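You operate a simulated robot arm through the tools that you are given. There is no shell and no other tool. Be economical: measure what you need, move in short steps, check, and stop when the job is done.

You are at the controls of a simulated two-armed robot. One attempt, no reset.

Task
Pull the back door shut, wipe the smear off its glass and lift the handle.
Fine: use the yellow glass cloth and put it back. What is to be rubbed or washed off counts as gone when no trace of it is left.

It is judged by the outcome, as a careful person would: the job done as asked, and still so three seconds after it is handed in. It fails if anything else is knocked over, pushed out of place, dropped, spilled or broken. Flat cloth is picked up by pressing the open fingertips on it (5 to 10 N) and closing them slowly along it; thin cloth reads only 2 to 8 mm in the jaws.

Robot
Two 7-joint arms with two-finger parallel grippers on one trunk, on a base that drives. Base frame: it is fixed to the floor where the robot stands at the start and does not move with it; the origin is under the middle of the robot, x ahead of it, y to its left, z up. Lengths are in m, angles in rad, forces in N, time in s.
The left shoulder is at the start at [0.05, 0.209, 1.271], the right one opposite. With the tool pointing down near the work surface each hand reaches from about 0.3 to 0.92 m from the robot's upright axis, wherever it stands, measured 20 degrees to its own side. Places, roughly: back door [0.8, -0.5, 1]; door handle [0.9, -0.2, 1]; yellow glass cloth (10x7x3 cm) [0.5, 0.8, 1.1]. Payload 4.4 kg a hand.
The tool frame of a hand sits at the grasp point between the pads (the TCP): z along the fingers, y along the line on which they close. The tips reach 0.023 m beyond it. Largest opening 0.094 m; finger width 0.038, thickness 0.01; the body of the gripper, 0.054 by 0.096 m, starts 0.039 m behind the TCP.
Orientation is told as [roll, pitch, yaw] about the base's x, y, z axes, in that order, counted from this pose: with the fingers straight down and closing along the base's y, the tool's x points along the base's -x, its y along +y and its z along -z.

Tools
- The arms move only by the tool move_arm. It takes "left_plan", "right_plan" or both (then of equal length, played together; a hand with none holds still); each is a list that holds one entry, the list of rows, each a list of 6 numbers: the shift along the base's x, y, z in m, then the turn, a rotation vector about the base's x, y, z in rad. In form: [[[x, y, z, wx, wy, wz], ...]]. A call has 1 to 8 rows; each row shifts and turns the commanded pose from where the row before left it. "left_fingers" and "right_fingers" are, for a hand that has rows, the finger opening in m, from 0 to 0.094, set as the call begins (left out, the last holds). Each row takes 0.2 s and may step no farther than 0.05 m and 0.15 rad from the row before; otherwise, or with a gripper value out of range, the whole call is refused. A pose out of reach is approached as far as the arm can. The call stops where the force on the tool passes 40 N (or 10 N more than at its start, if that is more) or the arm is blocked; 0.2 s more then pass. Each finger travels about 0.108 m/s and halts on what it meets, pressing with about 24 N; the grip force reading is that of the motor and also rises with nothing between the fingers. The clock runs only during rows and for 0.2 s after the last one: add rows that do not move to give the fingers time. It gives the time, the measured TCP pose, the force on the tool (base axes), the opening and the grip force at its end, in the units of the frame above (readings bear some noise), with the torque about the TCP (base axes, N m) and any sound that the robot's microphone picked up.
- Cameras (640 x 400 px; columns grow to the right, rows downward): "scene" is now at [0.1628, 0.0022, 1.4627]; the picture's right is [0.14, -0.99, 0.00], its down [-0.42, -0.06, -0.91] and it looks along [0.90, 0.13, -0.42] (base axes); focal length 214 px, centre (320, 200). "left" rides on the left gripper at [0.087, -0.016, -0.074] in its tool frame; the picture's right is [0.18, 0.98, 0.00], its down [-0.58, 0.11, -0.81] and it looks along [-0.79, 0.15, 0.59] (tool axes); focal length 243 px, centre (320, 200). "right" rides on the right gripper at [0.087, 0.016, -0.075] in its tool frame; the picture's right is [-0.18, 0.98, 0.00], its down [-0.58, -0.11, -0.81] and it looks along [-0.79, -0.15, 0.59] (tool axes); focal length 243 px, centre (320, 200). There is no depth. A picture from a camera that has moved, and an enlarged one, comes with that camera's place and axes in the base frame and with its lens. The place of the scene camera against the robot may be out by one fixed shift of up to 0.018 m in any direction.
- grab_frame(camera): a new picture of that camera. No time passes.
- slide_trunk(by): slides the trunk up (or, below 0, down) by that many m; the arms and the scene camera ride with it, the base frame stays. It gives what a move gives, with no picture.
- steer(legs): drives the robot by 1 to 6 legs, each [ahead, left, turn to the left] in m, m and rad, along the robot's own axes; the way and the turn of a leg run together, so that a leg with both is an arc; at most 1.5 m and 3.142 rad a leg. The arms and the cameras ride along, it lands a little off, and it stops where it bumps. It gives what a move gives.
- pan_tilt(pan, tilt): turns the head with the scene camera to pan (to the left, within 1.396 rad either way) and tilt (down, from -0.506 to 1.204), counted from straight ahead of the robot. It gives what a move gives.
- inspect(camera, box): a new picture of the part [left, top, right, bottom] of that camera's present view, enlarged. No time passes.
- sign_off(): hands the job in; it is judged then, once.

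Work in short steps. Places have to be worked out from the pictures, the camera data and where the tool is seen: move nearer, look again, correct. Check each grasp and each placing, and mend what went wrong. You have 120 turns and 108 pictures in all, those below and enlarged ones among them. Open the grippers and draw the arms clear of the work before you hand the job in, unless the task says otherwise; then end with one line.

The tools are called after "Emit:" as name(argument=value, ...) on one line, values as JSON. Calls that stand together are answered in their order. move_arm: Moves the arms, as the interface text tells. Its arguments: {"type":"object","properties":{"left_plan":{"type":"array","items":{"type":"array","items":{"type":"array","items":{"type":"number"}}}},"left_fingers":{"type":"number"},"right_plan":{"type":"array","items":{"type":"array","items":{"type":"array","items":{"type":"number"}}}},"right_fingers":{"type":"number"}},"required":[]} The other tools are called the same way: slide_trunk (by) slides the trunk up or down; steer (legs) drives the base; pan_tilt (pan, tilt) turns the head that bears the scene camera; grab_frame (camera) takes a picture; inspect (camera, box) takes an enlarged picture of a part of a camera's view; sign_off () hands the job in.

At the start:

```text
time: 0.0
left_tool_pos: [0.5741, 0.1364, 1.3208]
left_orientation: [-0.001, -0.001, 0.001]
left_wrist_force: [0.7, 0.2, 0.3]
left_ft_torque: [0.03, -0.02, -0.03]
left_grip_width: 0.094
left_grip_force: 0.0
right_tool_pos: [0.4501, -0.3196, 1.3413]
right_orientation: [-0.001, -0.001, -0.002]
right_wrist_force: [0.4, -1.4, 0.1]
right_ft_torque: [0.01, 0.0, 0.02]
right_grip_width: 0.0942
right_grip_force: 0.0
trunk travel left (down, up): [-0.35, 0.213]
robot x, y, heading: [0.0012, 0.0002, -0.006]
head pan, tilt: [0.143, 0.435]
```

scene: 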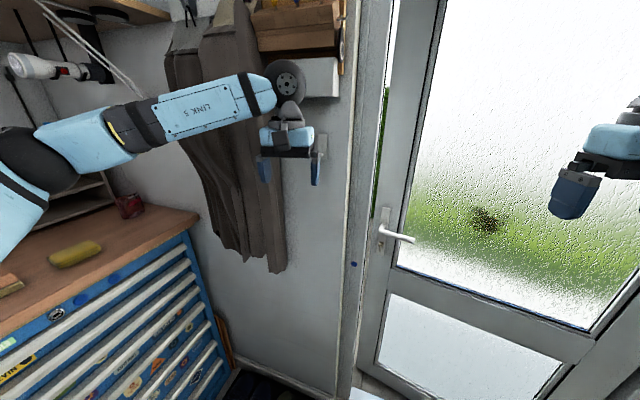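
right: 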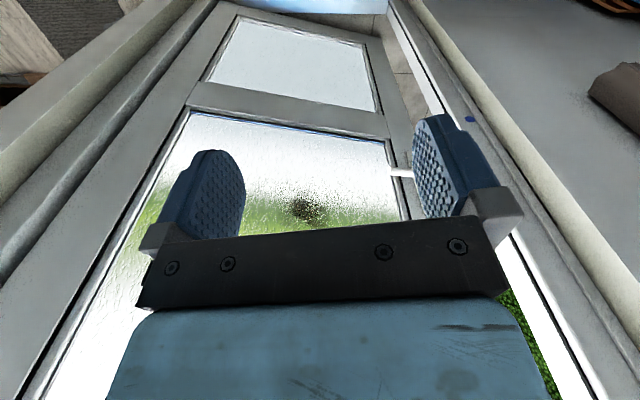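
left: 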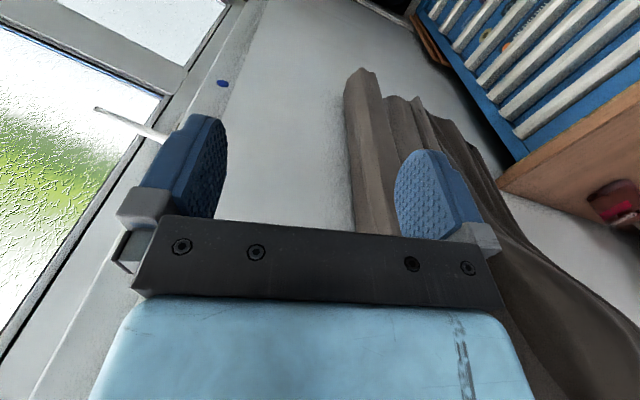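

The door stands ajar with a dark smear on the glass; the cloth lies on the bench at left. I look closer at both with the head.

Emit:
pan_tilt(pan=-0.4, tilt=0.45)

Emit:
grab_frame(camera="scene")

Emit:
inspect(camera="scene", box=[160, 100, 400, 250])

Emit:
pan_tilt(pan=0.9, tilt=0.6)

Emit:
grab_frame(camera="scene")

```text
time: 1.0
left_tool_pos: [0.5734, 0.1367, 1.3199]
left_orientation: [0.0, 0.0, 0.001]
left_wrist_force: [0.2, 0.3, -1.2]
left_ft_torque: [0.0, -0.01, -0.03]
left_grip_width: 0.094
left_grip_force: 0.0
right_tool_pos: [0.4488, -0.3189, 1.3403]
right_orientation: [0.001, 0.0, -0.001]
right_wrist_force: [0.6, 0.2, 0.1]
right_ft_torque: [0.01, 0.03, 0.02]
right_grip_width: 0.0942
right_grip_force: 0.1
trunk travel left (down, up): [-0.35, 0.213]
robot x, y, heading: [-0.0035, -0.0011, 0.004]
head pan, tilt: [-0.4, 0.45]
```

```text
104 pictures are left
camera scene: at [0.1563, -0.0467, 1.4613], right [-0.39, -0.92, 0.0], down [-0.4, 0.17, -0.9], along [0.83, -0.35, -0.44], focal length 214 px, centre (320, 200)
```

scene: 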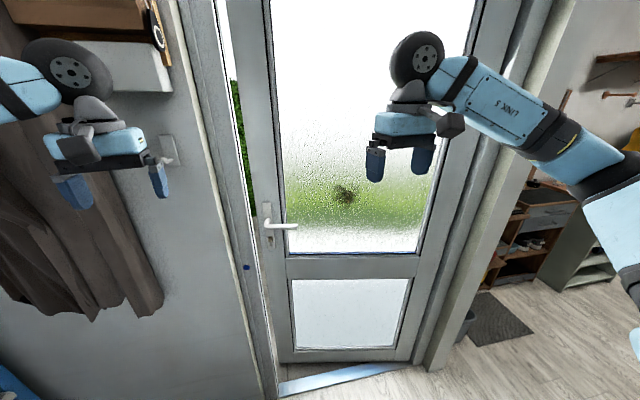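

```text
2.67 times, centred on (280, 175) of scene
camera zoom: at [0.1563, -0.0467, 1.4613], right [-0.39, -0.92, 0.0], down [-0.4, 0.17, -0.9], along [0.83, -0.35, -0.44], focal length 572 px, centre (427, 267)
```

zoom: 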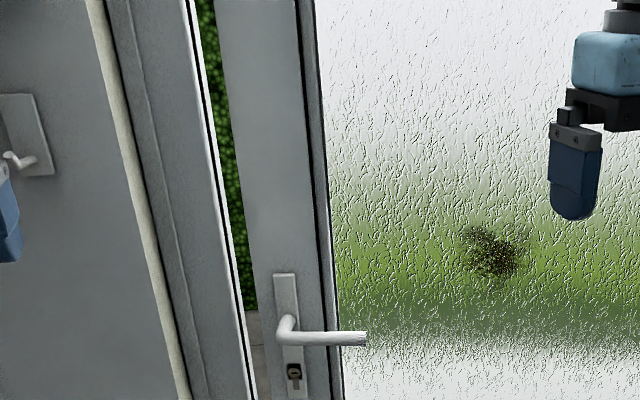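

```text
time: 2.4
left_tool_pos: [0.5734, 0.1366, 1.3222]
left_orientation: [0.0, -0.001, 0.003]
left_wrist_force: [-1.0, 0.4, 0.9]
left_ft_torque: [0.02, 0.02, 0.04]
left_grip_width: 0.0939
left_grip_force: 0.0
right_tool_pos: [0.4499, -0.3194, 1.3407]
right_orientation: [-0.002, -0.001, -0.004]
right_wrist_force: [0.8, -0.8, 0.2]
right_ft_torque: [0.01, -0.01, -0.02]
right_grip_width: 0.0936
right_grip_force: 0.0
trunk travel left (down, up): [-0.35, 0.213]
robot x, y, heading: [-0.0016, -0.0016, -0.002]
head pan, tilt: [0.901, 0.6]
```

```text
102 pictures are left
camera scene: at [0.1266, 0.0582, 1.4478], right [0.78, -0.62, 0.0], down [-0.35, -0.44, -0.83], along [0.51, 0.65, -0.56], focal length 214 px, centre (320, 200)
```

scene: 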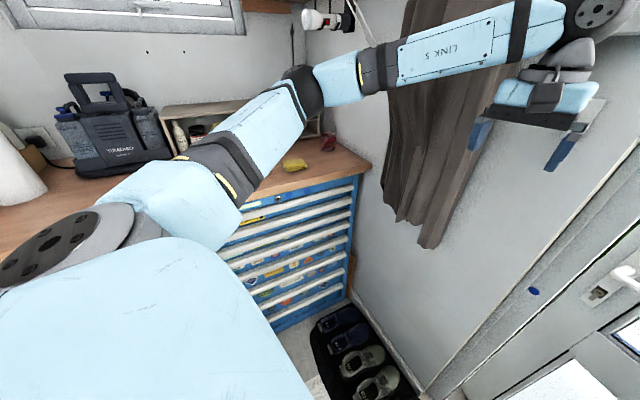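

I need the door geometry (frame line versus leaf), so I look down toward the threshold and at the bench cloth in detail.

Emit:
inspect(camera="scene", box=[250, 130, 370, 205])

Emit:
pan_tilt(pan=-0.3, tilt=0.85)

Emit:
grab_frame(camera="scene")

```text
5.33 times, centred on (310, 168) of scene
camera zoom: at [0.1266, 0.0582, 1.4478], right [0.78, -0.62, 0.0], down [-0.35, -0.44, -0.83], along [0.51, 0.65, -0.56], focal length 1144 px, centre (373, 373)
```

zoom: 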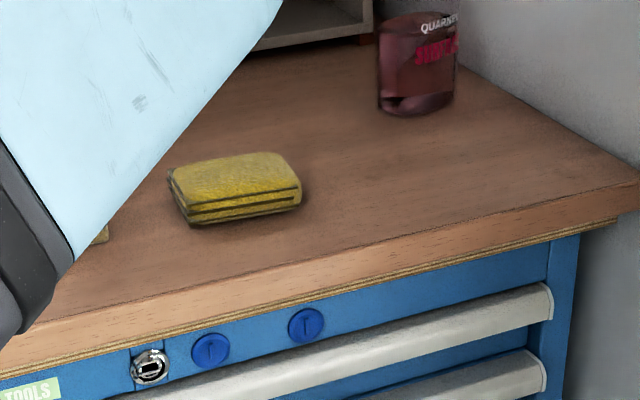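

```text
time: 3.8
left_tool_pos: [0.5742, 0.137, 1.3202]
left_orientation: [0.0, -0.001, 0.002]
left_wrist_force: [-0.5, -0.3, 0.3]
left_ft_torque: [-0.01, 0.0, -0.01]
left_grip_width: 0.0939
left_grip_force: 0.1
right_tool_pos: [0.4492, -0.3179, 1.3403]
right_orientation: [-0.001, 0.0, -0.001]
right_wrist_force: [-0.1, -0.7, -0.1]
right_ft_torque: [0.01, 0.01, -0.02]
right_grip_width: 0.0942
right_grip_force: 0.1
trunk travel left (down, up): [-0.35, 0.213]
robot x, y, heading: [0.0006, 0.0008, -0.004]
head pan, tilt: [-0.3, 0.85]
```

```text
100 pictures are left
camera scene: at [0.1463, -0.0341, 1.4269], right [-0.3, -0.96, 0.0], down [-0.72, 0.22, -0.66], along [0.63, -0.19, -0.75], focal length 214 px, centre (320, 200)
```

scene: 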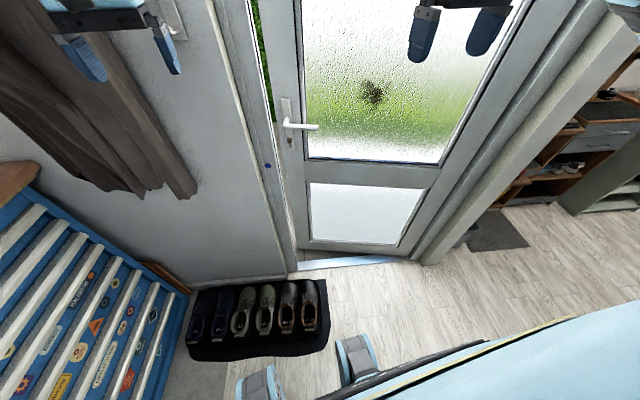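

The leaf is swung outward about 10° from the frame (hinge on the right). I'll pull by the handle with the right hand: first turn that hand to point forward with fingers closing vertically.

Emit:
move_arm(right_plan=[[[0, 0, -0.02, -0.08637, -0.08637, 0.08637], [0, 0, -0.02, -0.08637, -0.08637, 0.08637], [0, 0, -0.02, -0.08637, -0.08637, 0.08637], [0, 0, -0.02, -0.08637, -0.08637, 0.08637], [0, 0, -0.02, -0.08637, -0.08637, 0.08637], [0, 0, -0.02, -0.08637, -0.08637, 0.08637], [0, 0, -0.02, -0.08637, -0.08637, 0.08637]]])

Emit:
move_arm(right_plan=[[[0, 0, -0.02, -0.08637, -0.08637, 0.08637], [0, 0, -0.02, -0.08637, -0.08637, 0.08637], [0, 0, -0.02, -0.08637, -0.08637, 0.08637], [0, 0, -0.02, -0.08637, -0.08637, 0.08637], [0, 0, -0.02, -0.08637, -0.08637, 0.08637], [0, 0, -0.02, -0.08637, -0.08637, 0.08637], [0, 0, -0.02, -0.08637, -0.08637, 0.08637], [0, 0, 0, 0, 0, -0.15]]])

Emit:
grab_frame(camera="right")

Emit:
grab_frame(camera="scene")

```text
time: 5.4
left_tool_pos: [0.5738, 0.136, 1.3193]
left_orientation: [0.0, 0.0, 0.002]
left_wrist_force: [0.3, -0.6, -0.8]
left_ft_torque: [-0.01, 0.03, 0.01]
left_grip_width: 0.0941
left_grip_force: 0.0
right_tool_pos: [0.4493, -0.3199, 1.1994]
right_orientation: [-0.787, -0.338, 0.789]
right_wrist_force: [0.3, -0.3, 0.8]
right_ft_torque: [0.01, 0.01, 0.01]
right_grip_width: 0.0942
right_grip_force: 0.0
trunk travel left (down, up): [-0.35, 0.213]
robot x, y, heading: [-0.0018, -0.0037, -0.001]
head pan, tilt: [-0.3, 0.85]
```

```text
time: 7.2
left_tool_pos: [0.5729, 0.1375, 1.3196]
left_orientation: [-0.001, 0.0, 0.002]
left_wrist_force: [1.1, -0.2, 0.5]
left_ft_torque: [0.04, -0.01, -0.02]
left_grip_width: 0.0941
left_grip_force: 0.0
right_tool_pos: [0.4719, -0.1682, 1.155]
right_orientation: [-1.462, -0.085, 1.377]
right_wrist_force: [0.3, -0.4, -0.1]
right_ft_torque: [-0.01, -0.04, -0.01]
right_grip_width: 0.0939
right_grip_force: 0.1
right hand out of reach, approached as far as the arm can: row 1, 2, 3, 4, 5, 6, 7
trunk travel left (down, up): [-0.35, 0.213]
robot x, y, heading: [-0.0024, 0.0006, -0.002]
head pan, tilt: [-0.3, 0.85]
```

```text
99 pictures are left
camera right: at [0.3801, -0.2372, 1.1393], right [-0.05, 0.28, -0.96], down [-0.67, 0.7, 0.25], along [0.74, 0.65, 0.15], focal length 243 px, centre (320, 200)
```

right: 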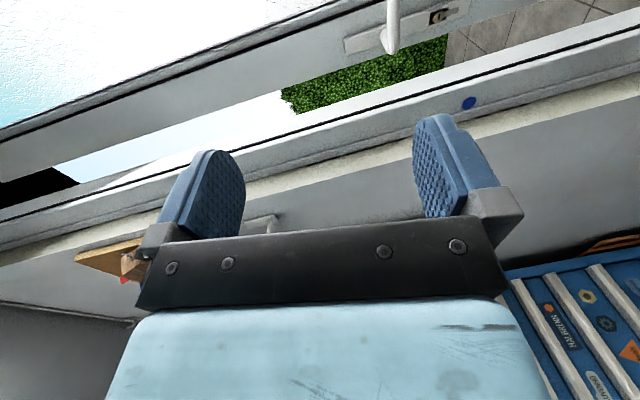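

```text
98 pictures are left
camera scene: at [0.1455, -0.0334, 1.427], right [-0.3, -0.96, 0.0], down [-0.72, 0.22, -0.66], along [0.63, -0.2, -0.75], focal length 214 px, centre (320, 200)
```

scene: 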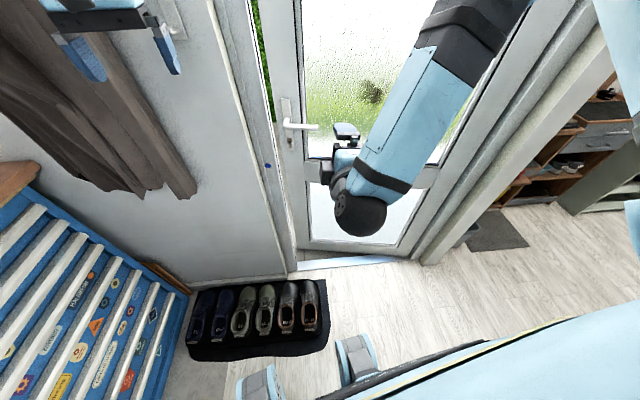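

The close-in pose was out of reach; I move the hand forward where the arm has room and see where it settles.

Emit:
move_arm(right_plan=[[[0.04, -0.01, 0, 0, 0, 0], [0.04, -0.01, 0, 0, 0, 0], [0.04, 0, 0, 0, 0, 0], [0.03, 0, 0, 0, 0, 0]]])

Emit:
grab_frame(camera="right")

```text
time: 8.2
left_tool_pos: [0.5752, 0.1374, 1.3197]
left_orientation: [0.001, -0.001, 0.002]
left_wrist_force: [-0.1, 0.0, 0.1]
left_ft_torque: [0.02, -0.01, 0.02]
left_grip_width: 0.0938
left_grip_force: 0.0
right_tool_pos: [0.6232, -0.189, 1.1537]
right_orientation: [-1.458, -0.088, 1.374]
right_wrist_force: [-0.2, 0.6, -0.3]
right_ft_torque: [0.05, -0.02, 0.0]
right_grip_width: 0.0939
right_grip_force: 0.1
trunk travel left (down, up): [-0.35, 0.213]
robot x, y, heading: [0.0011, -0.0, -0.004]
head pan, tilt: [-0.3, 0.85]
```

```text
97 pictures are left
camera right: at [0.5318, -0.2586, 1.1388], right [-0.05, 0.29, -0.96], down [-0.67, 0.7, 0.25], along [0.74, 0.65, 0.15], focal length 243 px, centre (320, 200)
```

right: 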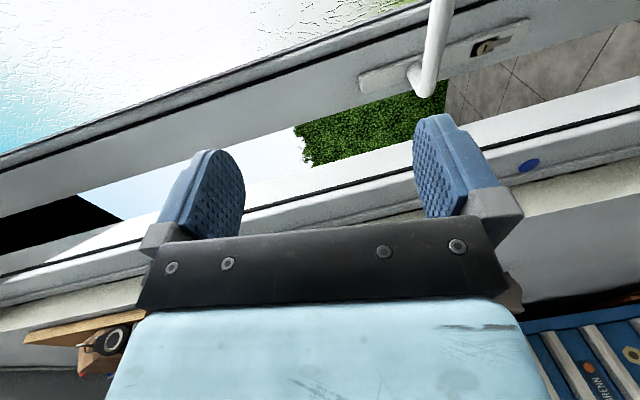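

Triangulating from the two hand views: the lever's bend is about [0.81, -0.13, 1.035], running toward -y. I lower the hand to lever height, square it up and look again.

Emit:
move_arm(right_plan=[[[0, -0.01, -0.04, -0.054, -0.047, -0.057], [0, -0.01, -0.04, -0.054, -0.047, -0.057], [0.03, -0.01, -0.04, 0, 0, 0]]])

Emit:
grab_frame(camera="right")

Emit:
pan_tilt(pan=-0.25, tilt=0.55)

Emit:
inspect(camera="scene", box=[200, 100, 440, 250])

```text
refused: row 3 steps farther than a row can; nothing moved
```

```text
96 pictures are left
camera right: at [0.5318, -0.2586, 1.1388], right [-0.05, 0.29, -0.96], down [-0.67, 0.7, 0.25], along [0.74, 0.65, 0.15], focal length 243 px, centre (320, 200)
```

right: 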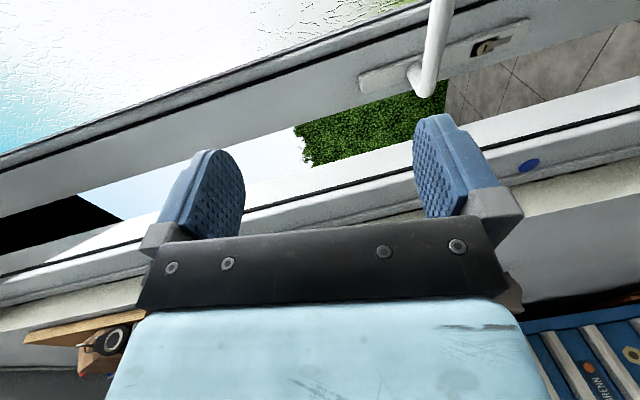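

```text
time: 9.0
left_tool_pos: [0.5732, 0.1363, 1.3209]
left_orientation: [0.0, -0.001, 0.001]
left_wrist_force: [-0.2, 0.1, 0.5]
left_ft_torque: [0.02, 0.0, 0.0]
left_grip_width: 0.0941
left_grip_force: 0.1
right_tool_pos: [0.6222, -0.1894, 1.1545]
right_orientation: [-1.461, -0.089, 1.374]
right_wrist_force: [-0.2, -0.3, -0.2]
right_ft_torque: [-0.01, -0.02, 0.01]
right_grip_width: 0.094
right_grip_force: 0.0
trunk travel left (down, up): [-0.35, 0.213]
robot x, y, heading: [-0.0019, -0.0002, 0.002]
head pan, tilt: [-0.25, 0.55]
```

```text
2.67 times, centred on (320, 175) of scene
camera zoom: at [0.1585, -0.0331, 1.4522], right [-0.25, -0.97, 0.0], down [-0.51, 0.13, -0.85], along [0.83, -0.21, -0.52], focal length 572 px, centre (320, 267)
```

zoom: 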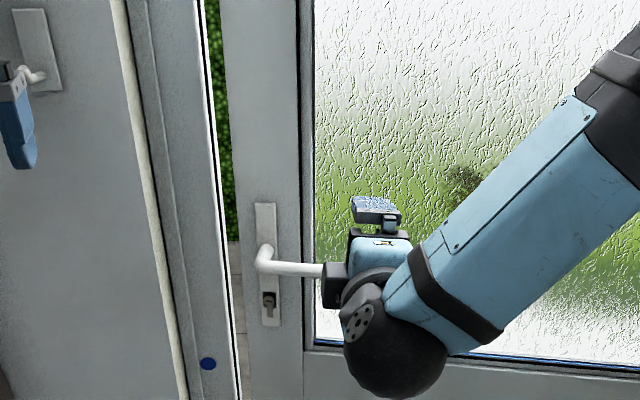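

One row was slightly too long; same move with a shorter step.

Emit:
move_arm(right_plan=[[[0, -0.01, -0.04, -0.054, -0.047, -0.057], [0, -0.01, -0.04, -0.054, -0.047, -0.057], [0.02, -0.01, -0.04, 0, 0, 0]]])

Emit:
grab_frame(camera="right")

```text
time: 9.8
left_tool_pos: [0.5749, 0.1367, 1.3194]
left_orientation: [0.0, 0.003, 0.002]
left_wrist_force: [0.6, 0.6, -0.5]
left_ft_torque: [-0.03, 0.02, 0.03]
left_grip_width: 0.0942
left_grip_force: 0.1
right_tool_pos: [0.6412, -0.1749, 1.0558]
right_orientation: [-1.57, -0.008, 1.255]
right_wrist_force: [-0.4, 1.0, 0.2]
right_ft_torque: [0.0, 0.01, -0.02]
right_grip_width: 0.094
right_grip_force: 0.0
right hand out of reach, approached as far as the arm can: row 1, 2, 3
trunk travel left (down, up): [-0.35, 0.213]
robot x, y, heading: [0.0036, -0.0026, -0.0]
head pan, tilt: [-0.25, 0.55]
```

```text
94 pictures are left
camera right: at [0.5431, -0.2344, 1.0394], right [0.06, 0.18, -0.98], down [-0.59, 0.8, 0.11], along [0.81, 0.57, 0.15], focal length 243 px, centre (320, 200)
```

right: 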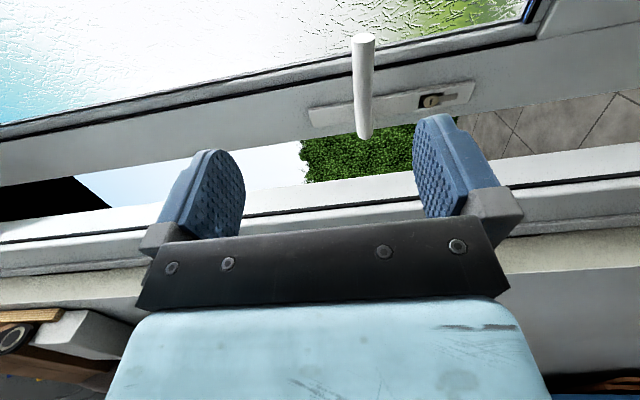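

Lever now computed: bend [0.812,-0.128,1.025], tip [0.775,-0.222,1.022]. I advance toward its middle-outer part with open fingers, and check before closing.

Emit:
move_arm(right_plan=[[[0.03, -0.003, -0.015, 0, 0, 0], [0.03, -0.003, -0.015, 0, 0, 0], [0.03, -0.003, 0, 0, 0, 0], [0.02, -0.003, 0, 0, 0, 0]]])

Emit:
grab_frame(camera="right")

```text
time: 10.8
left_tool_pos: [0.5739, 0.1369, 1.3196]
left_orientation: [0.0, 0.0, 0.001]
left_wrist_force: [-0.3, 0.2, 0.2]
left_ft_torque: [-0.02, -0.04, 0.03]
left_grip_width: 0.0937
left_grip_force: 0.1
right_tool_pos: [0.7522, -0.1626, 1.0397]
right_orientation: [-1.571, -0.007, 1.258]
right_wrist_force: [-0.4, 0.4, -0.4]
right_ft_torque: [-0.01, 0.0, -0.01]
right_grip_width: 0.0941
right_grip_force: 0.0
right hand out of reach, approached as far as the arm can: row 1, 2, 4
trunk travel left (down, up): [-0.35, 0.213]
robot x, y, heading: [-0.0013, -0.0015, -0.001]
head pan, tilt: [-0.25, 0.55]
```

```text
93 pictures are left
camera right: at [0.6535, -0.2225, 1.0222], right [0.06, 0.18, -0.98], down [-0.59, 0.8, 0.11], along [0.81, 0.57, 0.15], focal length 243 px, centre (320, 200)
```

right: 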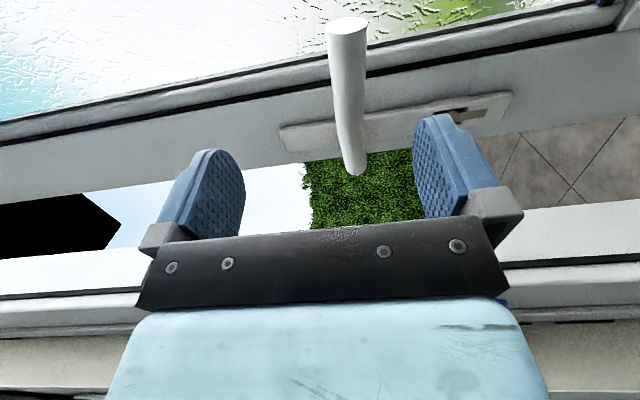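

Arm reach limits the y; I shift the base slightly right so the hand sits farther out on the lever.

Emit:
steer(legs=[[0, -0.03, 0]])

Emit:
move_arm(right_plan=[[[0, 0, -0.013, 0, 0, 0], [0.017, 0, 0, 0, 0, 0]]])

Emit:
grab_frame(camera="right")

```text
time: 11.8
left_tool_pos: [0.5752, 0.1087, 1.3204]
left_orientation: [0.001, -0.001, 0.002]
left_wrist_force: [-0.6, 0.3, 0.3]
left_ft_torque: [0.04, -0.02, 0.0]
left_grip_width: 0.0942
left_grip_force: 0.1
right_tool_pos: [0.7503, -0.1919, 1.0394]
right_orientation: [-1.573, -0.007, 1.261]
right_wrist_force: [0.0, -0.8, -0.5]
right_ft_torque: [0.02, 0.02, 0.0]
right_grip_width: 0.0945
right_grip_force: 0.1
trunk travel left (down, up): [-0.35, 0.213]
robot x, y, heading: [0.0037, -0.029, 0.002]
head pan, tilt: [-0.25, 0.55]
```

```text
time: 12.4
left_tool_pos: [0.5734, 0.107, 1.3208]
left_orientation: [0.0, 0.0, 0.002]
left_wrist_force: [0.2, -0.2, 0.7]
left_ft_torque: [0.0, -0.01, 0.03]
left_grip_width: 0.0941
left_grip_force: 0.0
right_tool_pos: [0.7663, -0.1901, 1.027]
right_orientation: [-1.569, -0.008, 1.253]
right_wrist_force: [-0.1, -0.1, 0.7]
right_ft_torque: [0.04, -0.02, -0.02]
right_grip_width: 0.0941
right_grip_force: 0.1
trunk travel left (down, up): [-0.35, 0.213]
robot x, y, heading: [0.0016, -0.0321, -0.005]
head pan, tilt: [-0.25, 0.55]
```

```text
92 pictures are left
camera right: at [0.6694, -0.2502, 1.0099], right [0.06, 0.18, -0.98], down [-0.59, 0.8, 0.12], along [0.81, 0.57, 0.15], focal length 243 px, centre (320, 200)
```

right: 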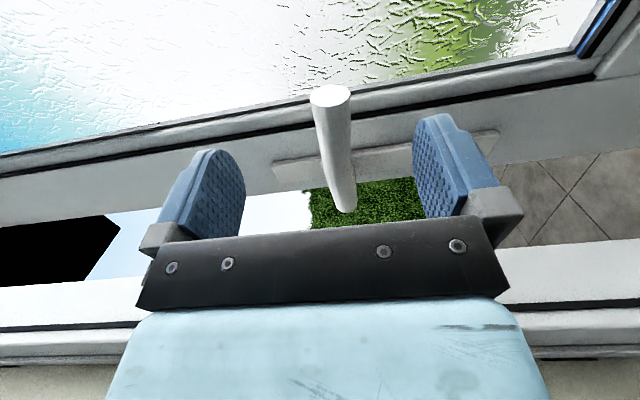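

The lever lies between the fingers; I advance 2 cm more and close.

Emit:
move_arm(right_plan=[[[0.02, -0.003, -0.004, 0, 0, 0]]])

Emit:
move_arm(right_plan=[[[0, 0, 0, 0, 0, 0], [0, 0, 0, 0, 0, 0], [0, 0, 0, 0, 0, 0], [0, 0, 0, 0, 0, 0]]], right_fingers=0.005)

Emit:
grab_frame(camera="right")

```text
time: 12.8
left_tool_pos: [0.5761, 0.1087, 1.32]
left_orientation: [0.001, 0.001, 0.0]
left_wrist_force: [0.9, 0.2, 0.4]
left_ft_torque: [-0.03, 0.03, 0.01]
left_grip_width: 0.0939
left_grip_force: 0.1
right_tool_pos: [0.7885, -0.1932, 1.0219]
right_orientation: [-1.566, -0.007, 1.25]
right_wrist_force: [0.1, -0.3, -0.2]
right_ft_torque: [0.01, 0.0, 0.02]
right_grip_width: 0.0939
right_grip_force: 0.1
trunk travel left (down, up): [-0.35, 0.213]
robot x, y, heading: [0.0027, -0.0313, 0.003]
head pan, tilt: [-0.25, 0.55]
```

```text
time: 13.8
left_tool_pos: [0.5744, 0.107, 1.3193]
left_orientation: [0.001, 0.0, 0.002]
left_wrist_force: [0.7, 0.7, 0.3]
left_ft_torque: [0.0, 0.0, 0.01]
left_grip_width: 0.0941
left_grip_force: 0.0
right_tool_pos: [0.7874, -0.1945, 1.0225]
right_orientation: [-1.565, -0.007, 1.25]
right_wrist_force: [-0.3, 0.2, 0.3]
right_ft_torque: [0.0, 0.03, -0.01]
right_grip_width: 0.0052
right_grip_force: 0.1
trunk travel left (down, up): [-0.35, 0.213]
robot x, y, heading: [-0.0027, -0.0286, 0.003]
head pan, tilt: [-0.25, 0.55]
```

```text
91 pictures are left
camera right: at [0.6895, -0.2527, 1.0064], right [0.06, 0.18, -0.98], down [-0.58, 0.8, 0.12], along [0.81, 0.57, 0.15], focal length 243 px, centre (320, 200)
```

right: 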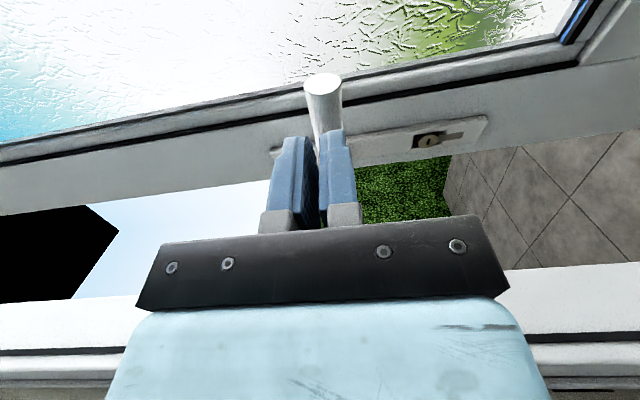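

The fingers closed on nothing: the lever is still beyond the tips. I reopen and go deeper.

Emit:
move_arm(right_plan=[[[0, 0, 0, 0, 0, 0], [0, 0, 0, 0, 0, 0], [0, 0, 0, 0, 0, 0], [0.02, -0.003, 0, 0, 0, 0], [0.02, -0.003, 0, 0, 0, 0]]], right_fingers=0.07)

Emit:
grab_frame(camera="right")

```text
time: 15.0
left_tool_pos: [0.5737, 0.1074, 1.3197]
left_orientation: [0.001, -0.002, 0.001]
left_wrist_force: [0.4, -0.1, 0.3]
left_ft_torque: [0.02, -0.02, 0.02]
left_grip_width: 0.0942
left_grip_force: 0.1
right_tool_pos: [0.8282, -0.1988, 1.0209]
right_orientation: [-1.568, -0.006, 1.25]
right_wrist_force: [0.1, 0.4, 0.3]
right_ft_torque: [0.0, 0.01, 0.01]
right_grip_width: 0.0699
right_grip_force: 0.0
trunk travel left (down, up): [-0.35, 0.213]
robot x, y, heading: [-0.0012, -0.0315, 0.004]
head pan, tilt: [-0.25, 0.55]
```

```text
90 pictures are left
camera right: at [0.7298, -0.2583, 1.0065], right [0.06, 0.18, -0.98], down [-0.58, 0.8, 0.12], along [0.81, 0.57, 0.15], focal length 243 px, centre (320, 200)
```

right: 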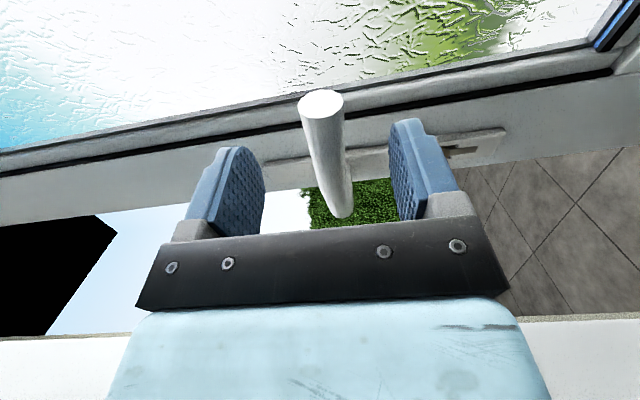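

The free-swinging leaf seems to have drifted a little when the fingers squeezed it. By apparent lever width it is now level with the TCP, so I close again and check.

Emit:
move_arm(right_plan=[[[0, 0, 0, 0, 0, 0], [0, 0, 0, 0, 0, 0], [0, 0, 0, 0, 0, 0]]], right_fingers=0.03)

Emit:
grab_frame(camera="right")

Emit:
inspect(camera="scene", box=[200, 100, 440, 250])

```text
time: 15.8
left_tool_pos: [0.5738, 0.1073, 1.3187]
left_orientation: [-0.002, -0.001, 0.001]
left_wrist_force: [-0.3, 0.7, 0.0]
left_ft_torque: [0.02, 0.02, 0.01]
left_grip_width: 0.094
left_grip_force: 0.0
right_tool_pos: [0.8279, -0.1996, 1.0231]
right_orientation: [-1.567, -0.008, 1.251]
right_wrist_force: [0.0, 0.6, 0.6]
right_ft_torque: [0.01, 0.0, -0.02]
right_grip_width: 0.03
right_grip_force: 0.1
trunk travel left (down, up): [-0.35, 0.213]
robot x, y, heading: [0.0022, -0.0307, -0.002]
head pan, tilt: [-0.25, 0.55]
```

```text
89 pictures are left
camera right: at [0.7294, -0.2584, 1.0066], right [0.06, 0.18, -0.98], down [-0.58, 0.8, 0.12], along [0.81, 0.57, 0.15], focal length 243 px, centre (320, 200)
```

right: 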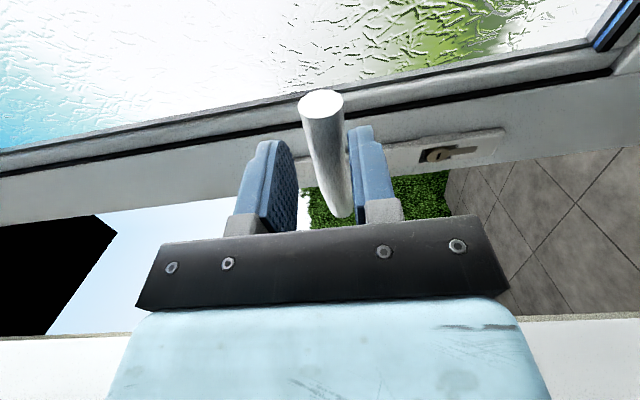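

```text
2.67 times, centred on (320, 175) of scene
camera zoom: at [0.1586, -0.0627, 1.4523], right [-0.25, -0.97, 0.0], down [-0.51, 0.13, -0.85], along [0.83, -0.21, -0.52], focal length 572 px, centre (320, 267)
```

zoom: 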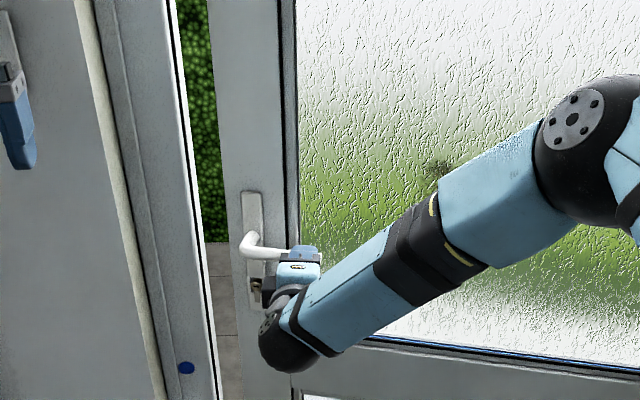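

The lever now lies clearly between the pads; I close fully.

Emit:
move_arm(right_plan=[[[0, 0, 0, 0, 0, 0], [0, 0, 0, 0, 0, 0], [0, 0, 0, 0, 0, 0]]], right_fingers=0.0)

Emit:
grab_frame(camera="right")

```text
time: 16.6
left_tool_pos: [0.5726, 0.1074, 1.32]
left_orientation: [0.0, -0.001, 0.002]
left_wrist_force: [-0.2, 0.1, 0.0]
left_ft_torque: [-0.02, -0.01, -0.01]
left_grip_width: 0.0938
left_grip_force: 0.0
right_tool_pos: [0.8275, -0.2003, 1.0232]
right_orientation: [-1.567, -0.007, 1.252]
right_wrist_force: [0.6, -0.6, 0.5]
right_ft_torque: [-0.02, -0.01, 0.03]
right_grip_width: 0.0
right_grip_force: 23.9
trunk travel left (down, up): [-0.35, 0.213]
robot x, y, heading: [0.0002, -0.0294, -0.005]
head pan, tilt: [-0.25, 0.55]
```

```text
87 pictures are left
camera right: at [0.7293, -0.2584, 1.0068], right [0.06, 0.18, -0.98], down [-0.58, 0.8, 0.12], along [0.81, 0.57, 0.15], focal length 243 px, centre (320, 200)
```

right: 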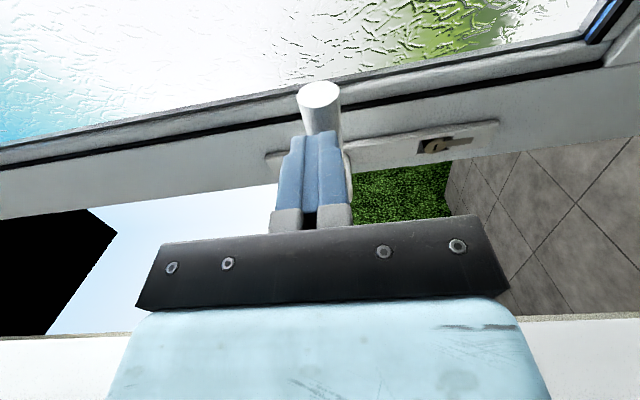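

The rounded tips squeezed it out again: the lever sat only ~14 mm ahead of the TCP at an angle. I reopen, yaw to match the leaf, and go 3 cm deeper.

Emit:
move_arm(right_plan=[[[0, 0, 0, 0, 0, 0], [0, 0, 0, 0, 0, 0], [0, 0, 0, 0, 0, 0], [0, 0, 0, 0, 0, -0.12], [0.016, -0.005, 0, 0, 0, 0], [0.016, -0.005, 0, 0, 0, 0]]], right_fingers=0.07)

Emit:
grab_frame(camera="right")

```text
time: 18.0
left_tool_pos: [0.5747, 0.1086, 1.3194]
left_orientation: [0.001, 0.0, 0.002]
left_wrist_force: [-0.5, 0.0, -0.2]
left_ft_torque: [0.05, 0.04, 0.03]
left_grip_width: 0.0939
left_grip_force: 0.1
right_tool_pos: [0.8604, -0.2111, 1.0213]
right_orientation: [-1.572, -0.006, 1.14]
right_wrist_force: [-0.1, 0.5, -0.8]
right_ft_torque: [-0.01, 0.03, 0.03]
right_grip_width: 0.0698
right_grip_force: 0.2
trunk travel left (down, up): [-0.35, 0.213]
robot x, y, heading: [0.0012, -0.0286, 0.001]
head pan, tilt: [-0.25, 0.55]
```

```text
86 pictures are left
camera right: at [0.7563, -0.2586, 1.0048], right [0.08, 0.17, -0.98], down [-0.49, 0.86, 0.11], along [0.87, 0.47, 0.15], focal length 243 px, centre (320, 200)
```

right: 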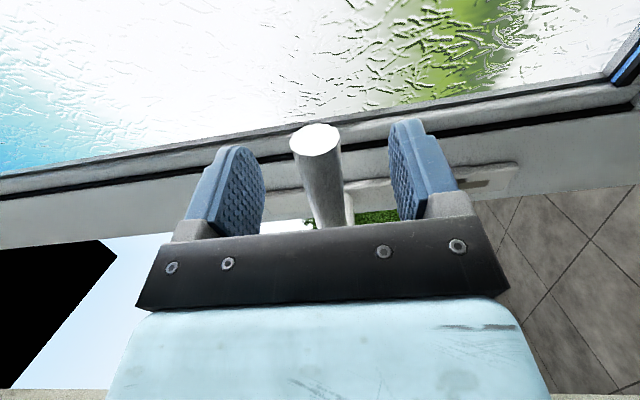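

The lever is now well inside (its bend hidden behind the palm). Closing.

Emit:
move_arm(right_plan=[[[0, 0, 0, 0, 0, 0], [0, 0, 0, 0, 0, 0], [0, 0, 0, 0, 0, 0], [0, 0, 0, 0, 0, 0]]], right_fingers=0.0)

Emit:
grab_frame(camera="right")

```text
time: 19.0
left_tool_pos: [0.5749, 0.1076, 1.3202]
left_orientation: [-0.001, 0.002, 0.001]
left_wrist_force: [-1.0, 0.4, 1.0]
left_ft_torque: [-0.02, 0.01, 0.03]
left_grip_width: 0.0939
left_grip_force: 0.1
right_tool_pos: [0.8596, -0.2109, 1.0217]
right_orientation: [-1.571, -0.006, 1.14]
right_wrist_force: [-2.9, 1.5, -8.2]
right_ft_torque: [-0.75, 0.45, -0.56]
right_grip_width: 0.0199
right_grip_force: 45.2
trunk travel left (down, up): [-0.35, 0.213]
robot x, y, heading: [0.001, -0.0308, -0.0]
head pan, tilt: [-0.25, 0.55]
```

```text
85 pictures are left
camera right: at [0.7563, -0.2586, 1.0035], right [0.08, 0.17, -0.98], down [-0.49, 0.86, 0.11], along [0.87, 0.47, 0.15], focal length 243 px, centre (320, 200)
```

right: 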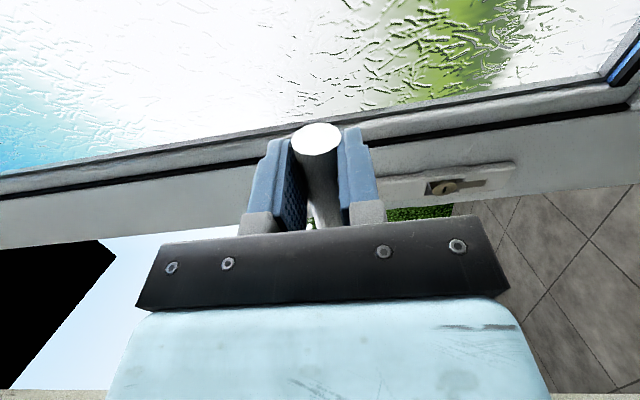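

Solid grip on the lever (19.9 mm, 45 N). I start pulling along the hinge arc in small steps, watching forces.

Emit:
move_arm(right_plan=[[[-0.028, 0.01, -0.001, 0, 0, 0.042], [-0.028, 0.009, -0.001, 0, 0, 0.042], [-0.0285, 0.008, -0.001, 0, 0, 0.042]]])

Emit:
grab_frame(camera="scene")

Emit:
grab_frame(camera="right")

```text
time: 19.8
left_tool_pos: [0.5725, 0.0995, 1.3197]
left_orientation: [0.004, -0.002, 0.0]
left_wrist_force: [-0.9, -0.3, -0.2]
left_ft_torque: [0.03, -0.06, -0.01]
left_grip_width: 0.094
left_grip_force: 0.1
right_tool_pos: [0.7746, -0.1917, 1.0195]
right_orientation: [-1.568, -0.009, 1.252]
right_wrist_force: [-10.2, -36.0, -9.0]
right_ft_torque: [-0.73, 0.38, -0.07]
right_grip_width: 0.0193
right_grip_force: 45.0
trunk travel left (down, up): [-0.35, 0.213]
robot x, y, heading: [-0.0026, -0.0295, -0.004]
head pan, tilt: [-0.25, 0.55]
```

```text
84 pictures are left
camera scene: at [0.1563, -0.0687, 1.4523], right [-0.25, -0.97, 0.0], down [-0.5, 0.13, -0.85], along [0.83, -0.21, -0.52], focal length 214 px, centre (320, 200)
```

scene: 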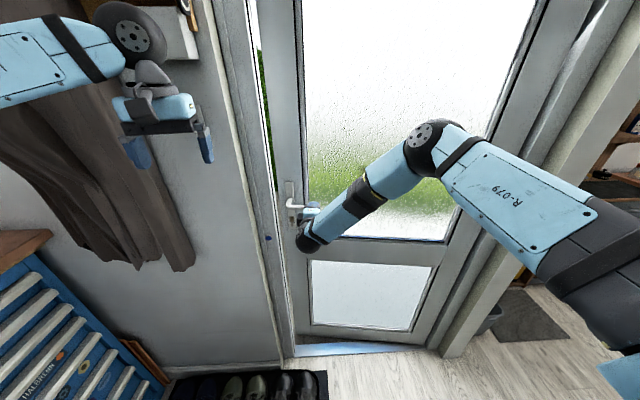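

```text
83 pictures are left
camera right: at [0.6752, -0.2509, 1.0027], right [0.06, 0.18, -0.98], down [-0.59, 0.8, 0.12], along [0.81, 0.57, 0.15], focal length 243 px, centre (320, 200)
```

right: 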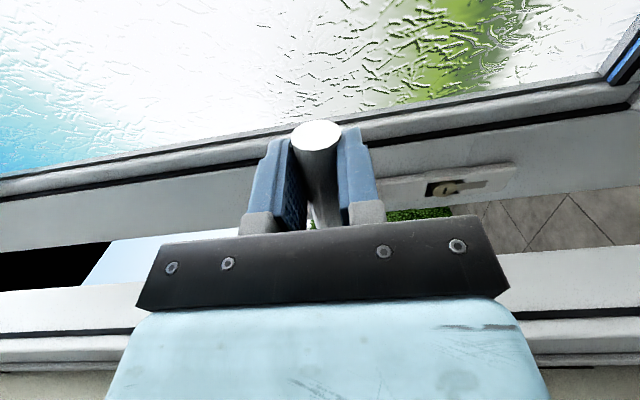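

The leaf follows; the sideways force says my arc is too tilted, so I relax y and continue pulling.

Emit:
move_arm(right_plan=[[[-0.015, -0.006, 0, 0, 0, 0.02], [-0.02, 0.001, 0, 0, 0, 0.028], [-0.02, 0.001, 0, 0, 0, 0.028]]])

Emit:
grab_frame(camera="scene")

```text
time: 20.4
left_tool_pos: [0.5742, 0.1078, 1.3191]
left_orientation: [-0.001, 0.001, 0.0]
left_wrist_force: [-0.7, -0.3, 0.0]
left_ft_torque: [-0.05, -0.01, -0.03]
left_grip_width: 0.0939
left_grip_force: 0.1
right_tool_pos: [0.7409, -0.1748, 1.0242]
right_orientation: [-1.549, 0.009, 1.289]
right_wrist_force: [-5.9, -11.6, -27.3]
right_ft_torque: [-1.94, 0.91, -0.76]
right_grip_width: 0.0206
right_grip_force: 45.3
right hand out of reach, approached as far as the arm can: row 1, 2, 3
trunk travel left (down, up): [-0.35, 0.213]
robot x, y, heading: [0.0006, -0.0296, -0.005]
head pan, tilt: [-0.25, 0.55]
stopped in row 3 (right hand): the force on the tool passed its limit at 66 N (the readings are from after the stop); the commanded pose is now the measured one
```

```text
82 pictures are left
camera scene: at [0.1591, -0.0623, 1.4519], right [-0.25, -0.97, 0.0], down [-0.51, 0.13, -0.85], along [0.83, -0.21, -0.52], focal length 214 px, centre (320, 200)
```

scene: 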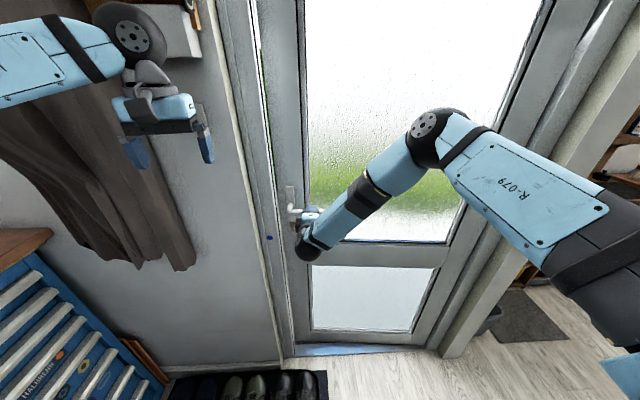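

The arm hits its retraction limit, so I pull further by backing the base a little.

Emit:
steer(legs=[[-0.025, 0.002, 0]])

Emit:
inspect(camera="scene", box=[200, 100, 440, 250])

```text
time: 21.2
left_tool_pos: [0.5575, 0.107, 1.3154]
left_orientation: [0.002, 0.007, 0.003]
left_wrist_force: [0.3, -0.2, -1.1]
left_ft_torque: [0.01, 0.03, -0.02]
left_grip_width: 0.0941
left_grip_force: 0.0
right_tool_pos: [0.7249, -0.171, 1.0247]
right_orientation: [-1.557, 0.0, 1.292]
right_wrist_force: [8.5, -11.1, -23.6]
right_ft_torque: [-1.65, 0.37, -0.33]
right_grip_width: 0.0214
right_grip_force: 45.0
trunk travel left (down, up): [-0.35, 0.213]
robot x, y, heading: [-0.0243, -0.0273, -0.001]
head pan, tilt: [-0.25, 0.55]
```

```text
2.67 times, centred on (320, 175) of scene
camera zoom: at [0.1426, -0.0623, 1.4511], right [-0.25, -0.97, 0.0], down [-0.51, 0.13, -0.85], along [0.82, -0.21, -0.53], focal length 572 px, centre (320, 267)
```

zoom: 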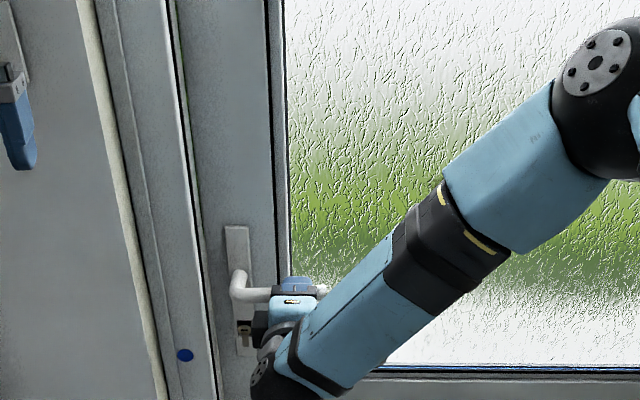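

The gap is down to a thin line; I back up a bit more, easing the lever height too.

Emit:
move_arm(right_plan=[[[0, 0, -0.005, 0, 0, 0]]])

Emit:
steer(legs=[[-0.025, 0.003, 0]])

Emit:
inspect(camera="scene", box=[200, 100, 440, 250])

```text
time: 21.6
left_tool_pos: [0.5533, 0.1088, 1.3173]
left_orientation: [-0.001, 0.005, 0.0]
left_wrist_force: [0.3, 0.4, 0.3]
left_ft_torque: [0.01, 0.03, 0.02]
left_grip_width: 0.0943
left_grip_force: 0.0
right_tool_pos: [0.7206, -0.1714, 1.0217]
right_orientation: [-1.554, 0.001, 1.286]
right_wrist_force: [-1.4, -0.5, -19.5]
right_ft_torque: [-1.55, 0.49, -1.42]
right_grip_width: 0.0202
right_grip_force: 45.0
trunk travel left (down, up): [-0.35, 0.213]
robot x, y, heading: [-0.0275, -0.0252, 0.001]
head pan, tilt: [-0.25, 0.55]
```

```text
time: 22.8
left_tool_pos: [0.5237, 0.1105, 1.32]
left_orientation: [-0.001, 0.002, 0.0]
left_wrist_force: [0.2, 0.7, -0.3]
left_ft_torque: [0.05, 0.0, 0.0]
left_grip_width: 0.0937
left_grip_force: 0.1
right_tool_pos: [0.6897, -0.1686, 1.0215]
right_orientation: [-1.549, 0.006, 1.286]
right_wrist_force: [0.6, -2.4, -1.0]
right_ft_torque: [-0.11, 0.02, 0.57]
right_grip_width: 0.0196
right_grip_force: 45.2
trunk travel left (down, up): [-0.35, 0.213]
robot x, y, heading: [-0.0501, -0.0258, 0.0]
head pan, tilt: [-0.25, 0.55]
stopped in leg 1: the force on the tool passed its limit at 79 N (the readings are from after the stop); the commanded pose is now the measured one
```

```text
2.67 times, centred on (320, 175) of scene
camera zoom: at [0.108, -0.0583, 1.4525], right [-0.25, -0.97, 0.0], down [-0.51, 0.13, -0.85], along [0.83, -0.21, -0.52], focal length 572 px, centre (320, 267)
```

zoom: 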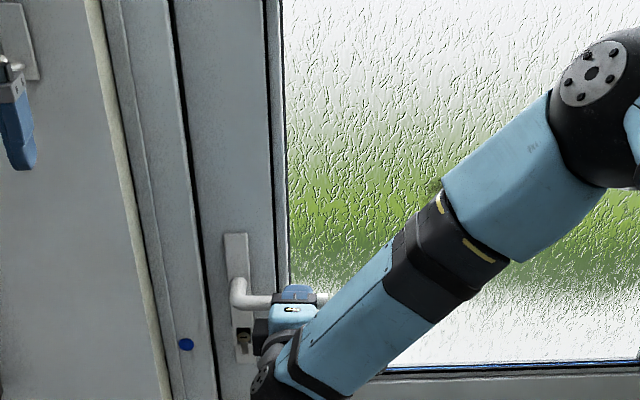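

It stopped at 79 N, likely the leaf reaching its stop. I check whether it is latched and whether I still hold the lever.

Emit:
grab_frame(camera="right")

Emit:
inspect(camera="scene", box=[220, 130, 340, 205])

Emit:
grab_frame(camera="scene")

```text
79 pictures are left
camera right: at [0.5935, -0.2313, 1.0067], right [0.03, 0.18, -0.98], down [-0.61, 0.78, 0.12], along [0.79, 0.59, 0.13], focal length 243 px, centre (320, 200)
```

right: 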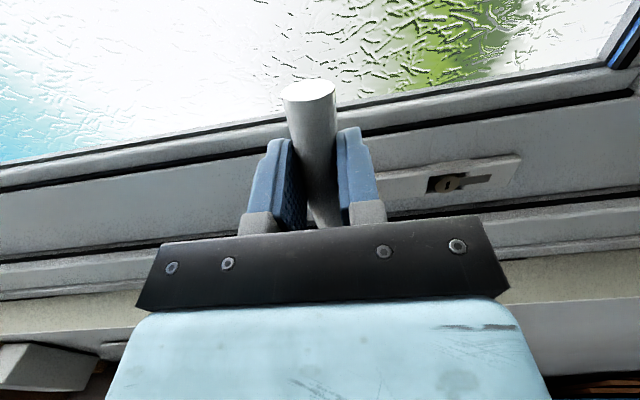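

```text
5.33 times, centred on (280, 168) of scene
camera zoom: at [0.108, -0.0583, 1.4525], right [-0.25, -0.97, 0.0], down [-0.51, 0.13, -0.85], along [0.83, -0.21, -0.52], focal length 1144 px, centre (533, 373)
```

zoom: 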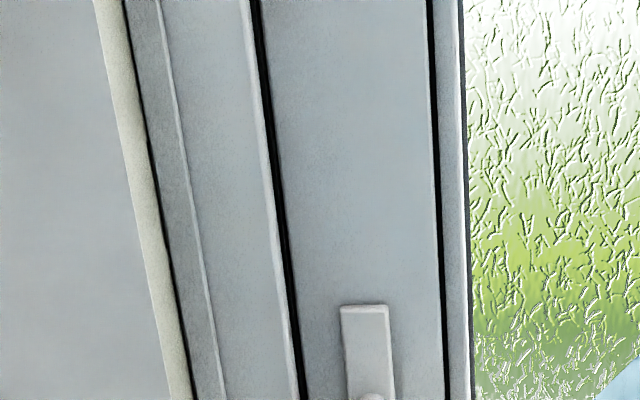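

```text
77 pictures are left
camera scene: at [0.108, -0.0583, 1.4525], right [-0.25, -0.97, 0.0], down [-0.51, 0.13, -0.85], along [0.83, -0.21, -0.52], focal length 214 px, centre (320, 200)
```

scene: 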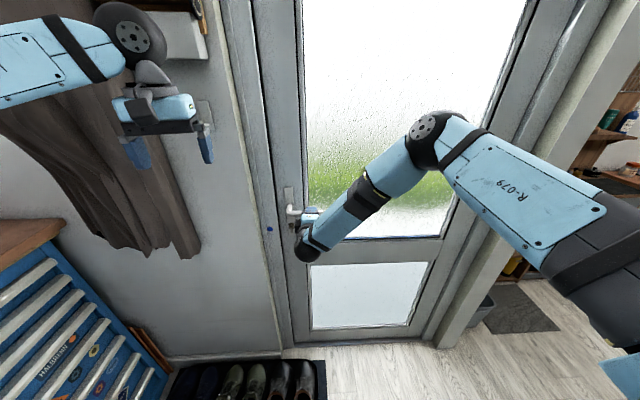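

The leaf now appears flush. I nudge outward slightly to test whether it latches.

Emit:
move_arm(right_plan=[[[0.01, -0.002, 0, 0, 0, 0], [0.01, -0.002, 0, 0, 0, 0]]])

Emit:
inspect(camera="scene", box=[220, 130, 340, 205])

Emit:
grab_frame(camera="right")

```text
time: 23.2
left_tool_pos: [0.5181, 0.1102, 1.3229]
left_orientation: [0.0, -0.001, -0.001]
left_wrist_force: [0.5, -0.9, -1.1]
left_ft_torque: [-0.01, -0.02, 0.01]
left_grip_width: 0.0941
left_grip_force: 0.1
right_tool_pos: [0.6918, -0.1681, 1.02]
right_orientation: [-1.545, 0.005, 1.289]
right_wrist_force: [-25.7, 0.5, 10.3]
right_ft_torque: [0.77, -0.25, -0.89]
right_grip_width: 0.0195
right_grip_force: 45.0
trunk travel left (down, up): [-0.35, 0.213]
robot x, y, heading: [-0.052, -0.0227, -0.001]
head pan, tilt: [-0.25, 0.55]
stopped in row 2 (right hand): the force on the tool passed its limit at 52 N (the readings are from after the stop); the commanded pose is now the measured one
```

```text
5.33 times, centred on (280, 168) of scene
camera zoom: at [0.1018, -0.0588, 1.4533], right [-0.25, -0.97, 0.0], down [-0.5, 0.13, -0.85], along [0.83, -0.21, -0.52], focal length 1144 px, centre (533, 373)
```

zoom: 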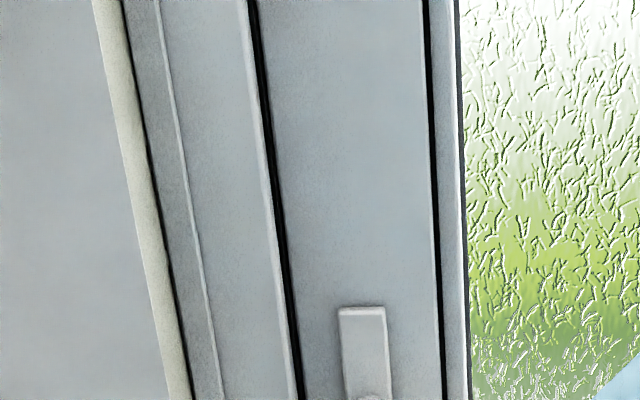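

```text
75 pictures are left
camera right: at [0.5948, -0.2316, 1.0066], right [0.03, 0.18, -0.98], down [-0.61, 0.78, 0.13], along [0.79, 0.6, 0.13], focal length 243 px, centre (320, 200)
```

right: 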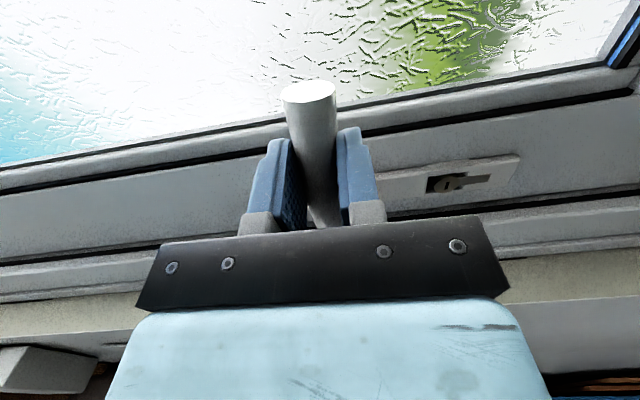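

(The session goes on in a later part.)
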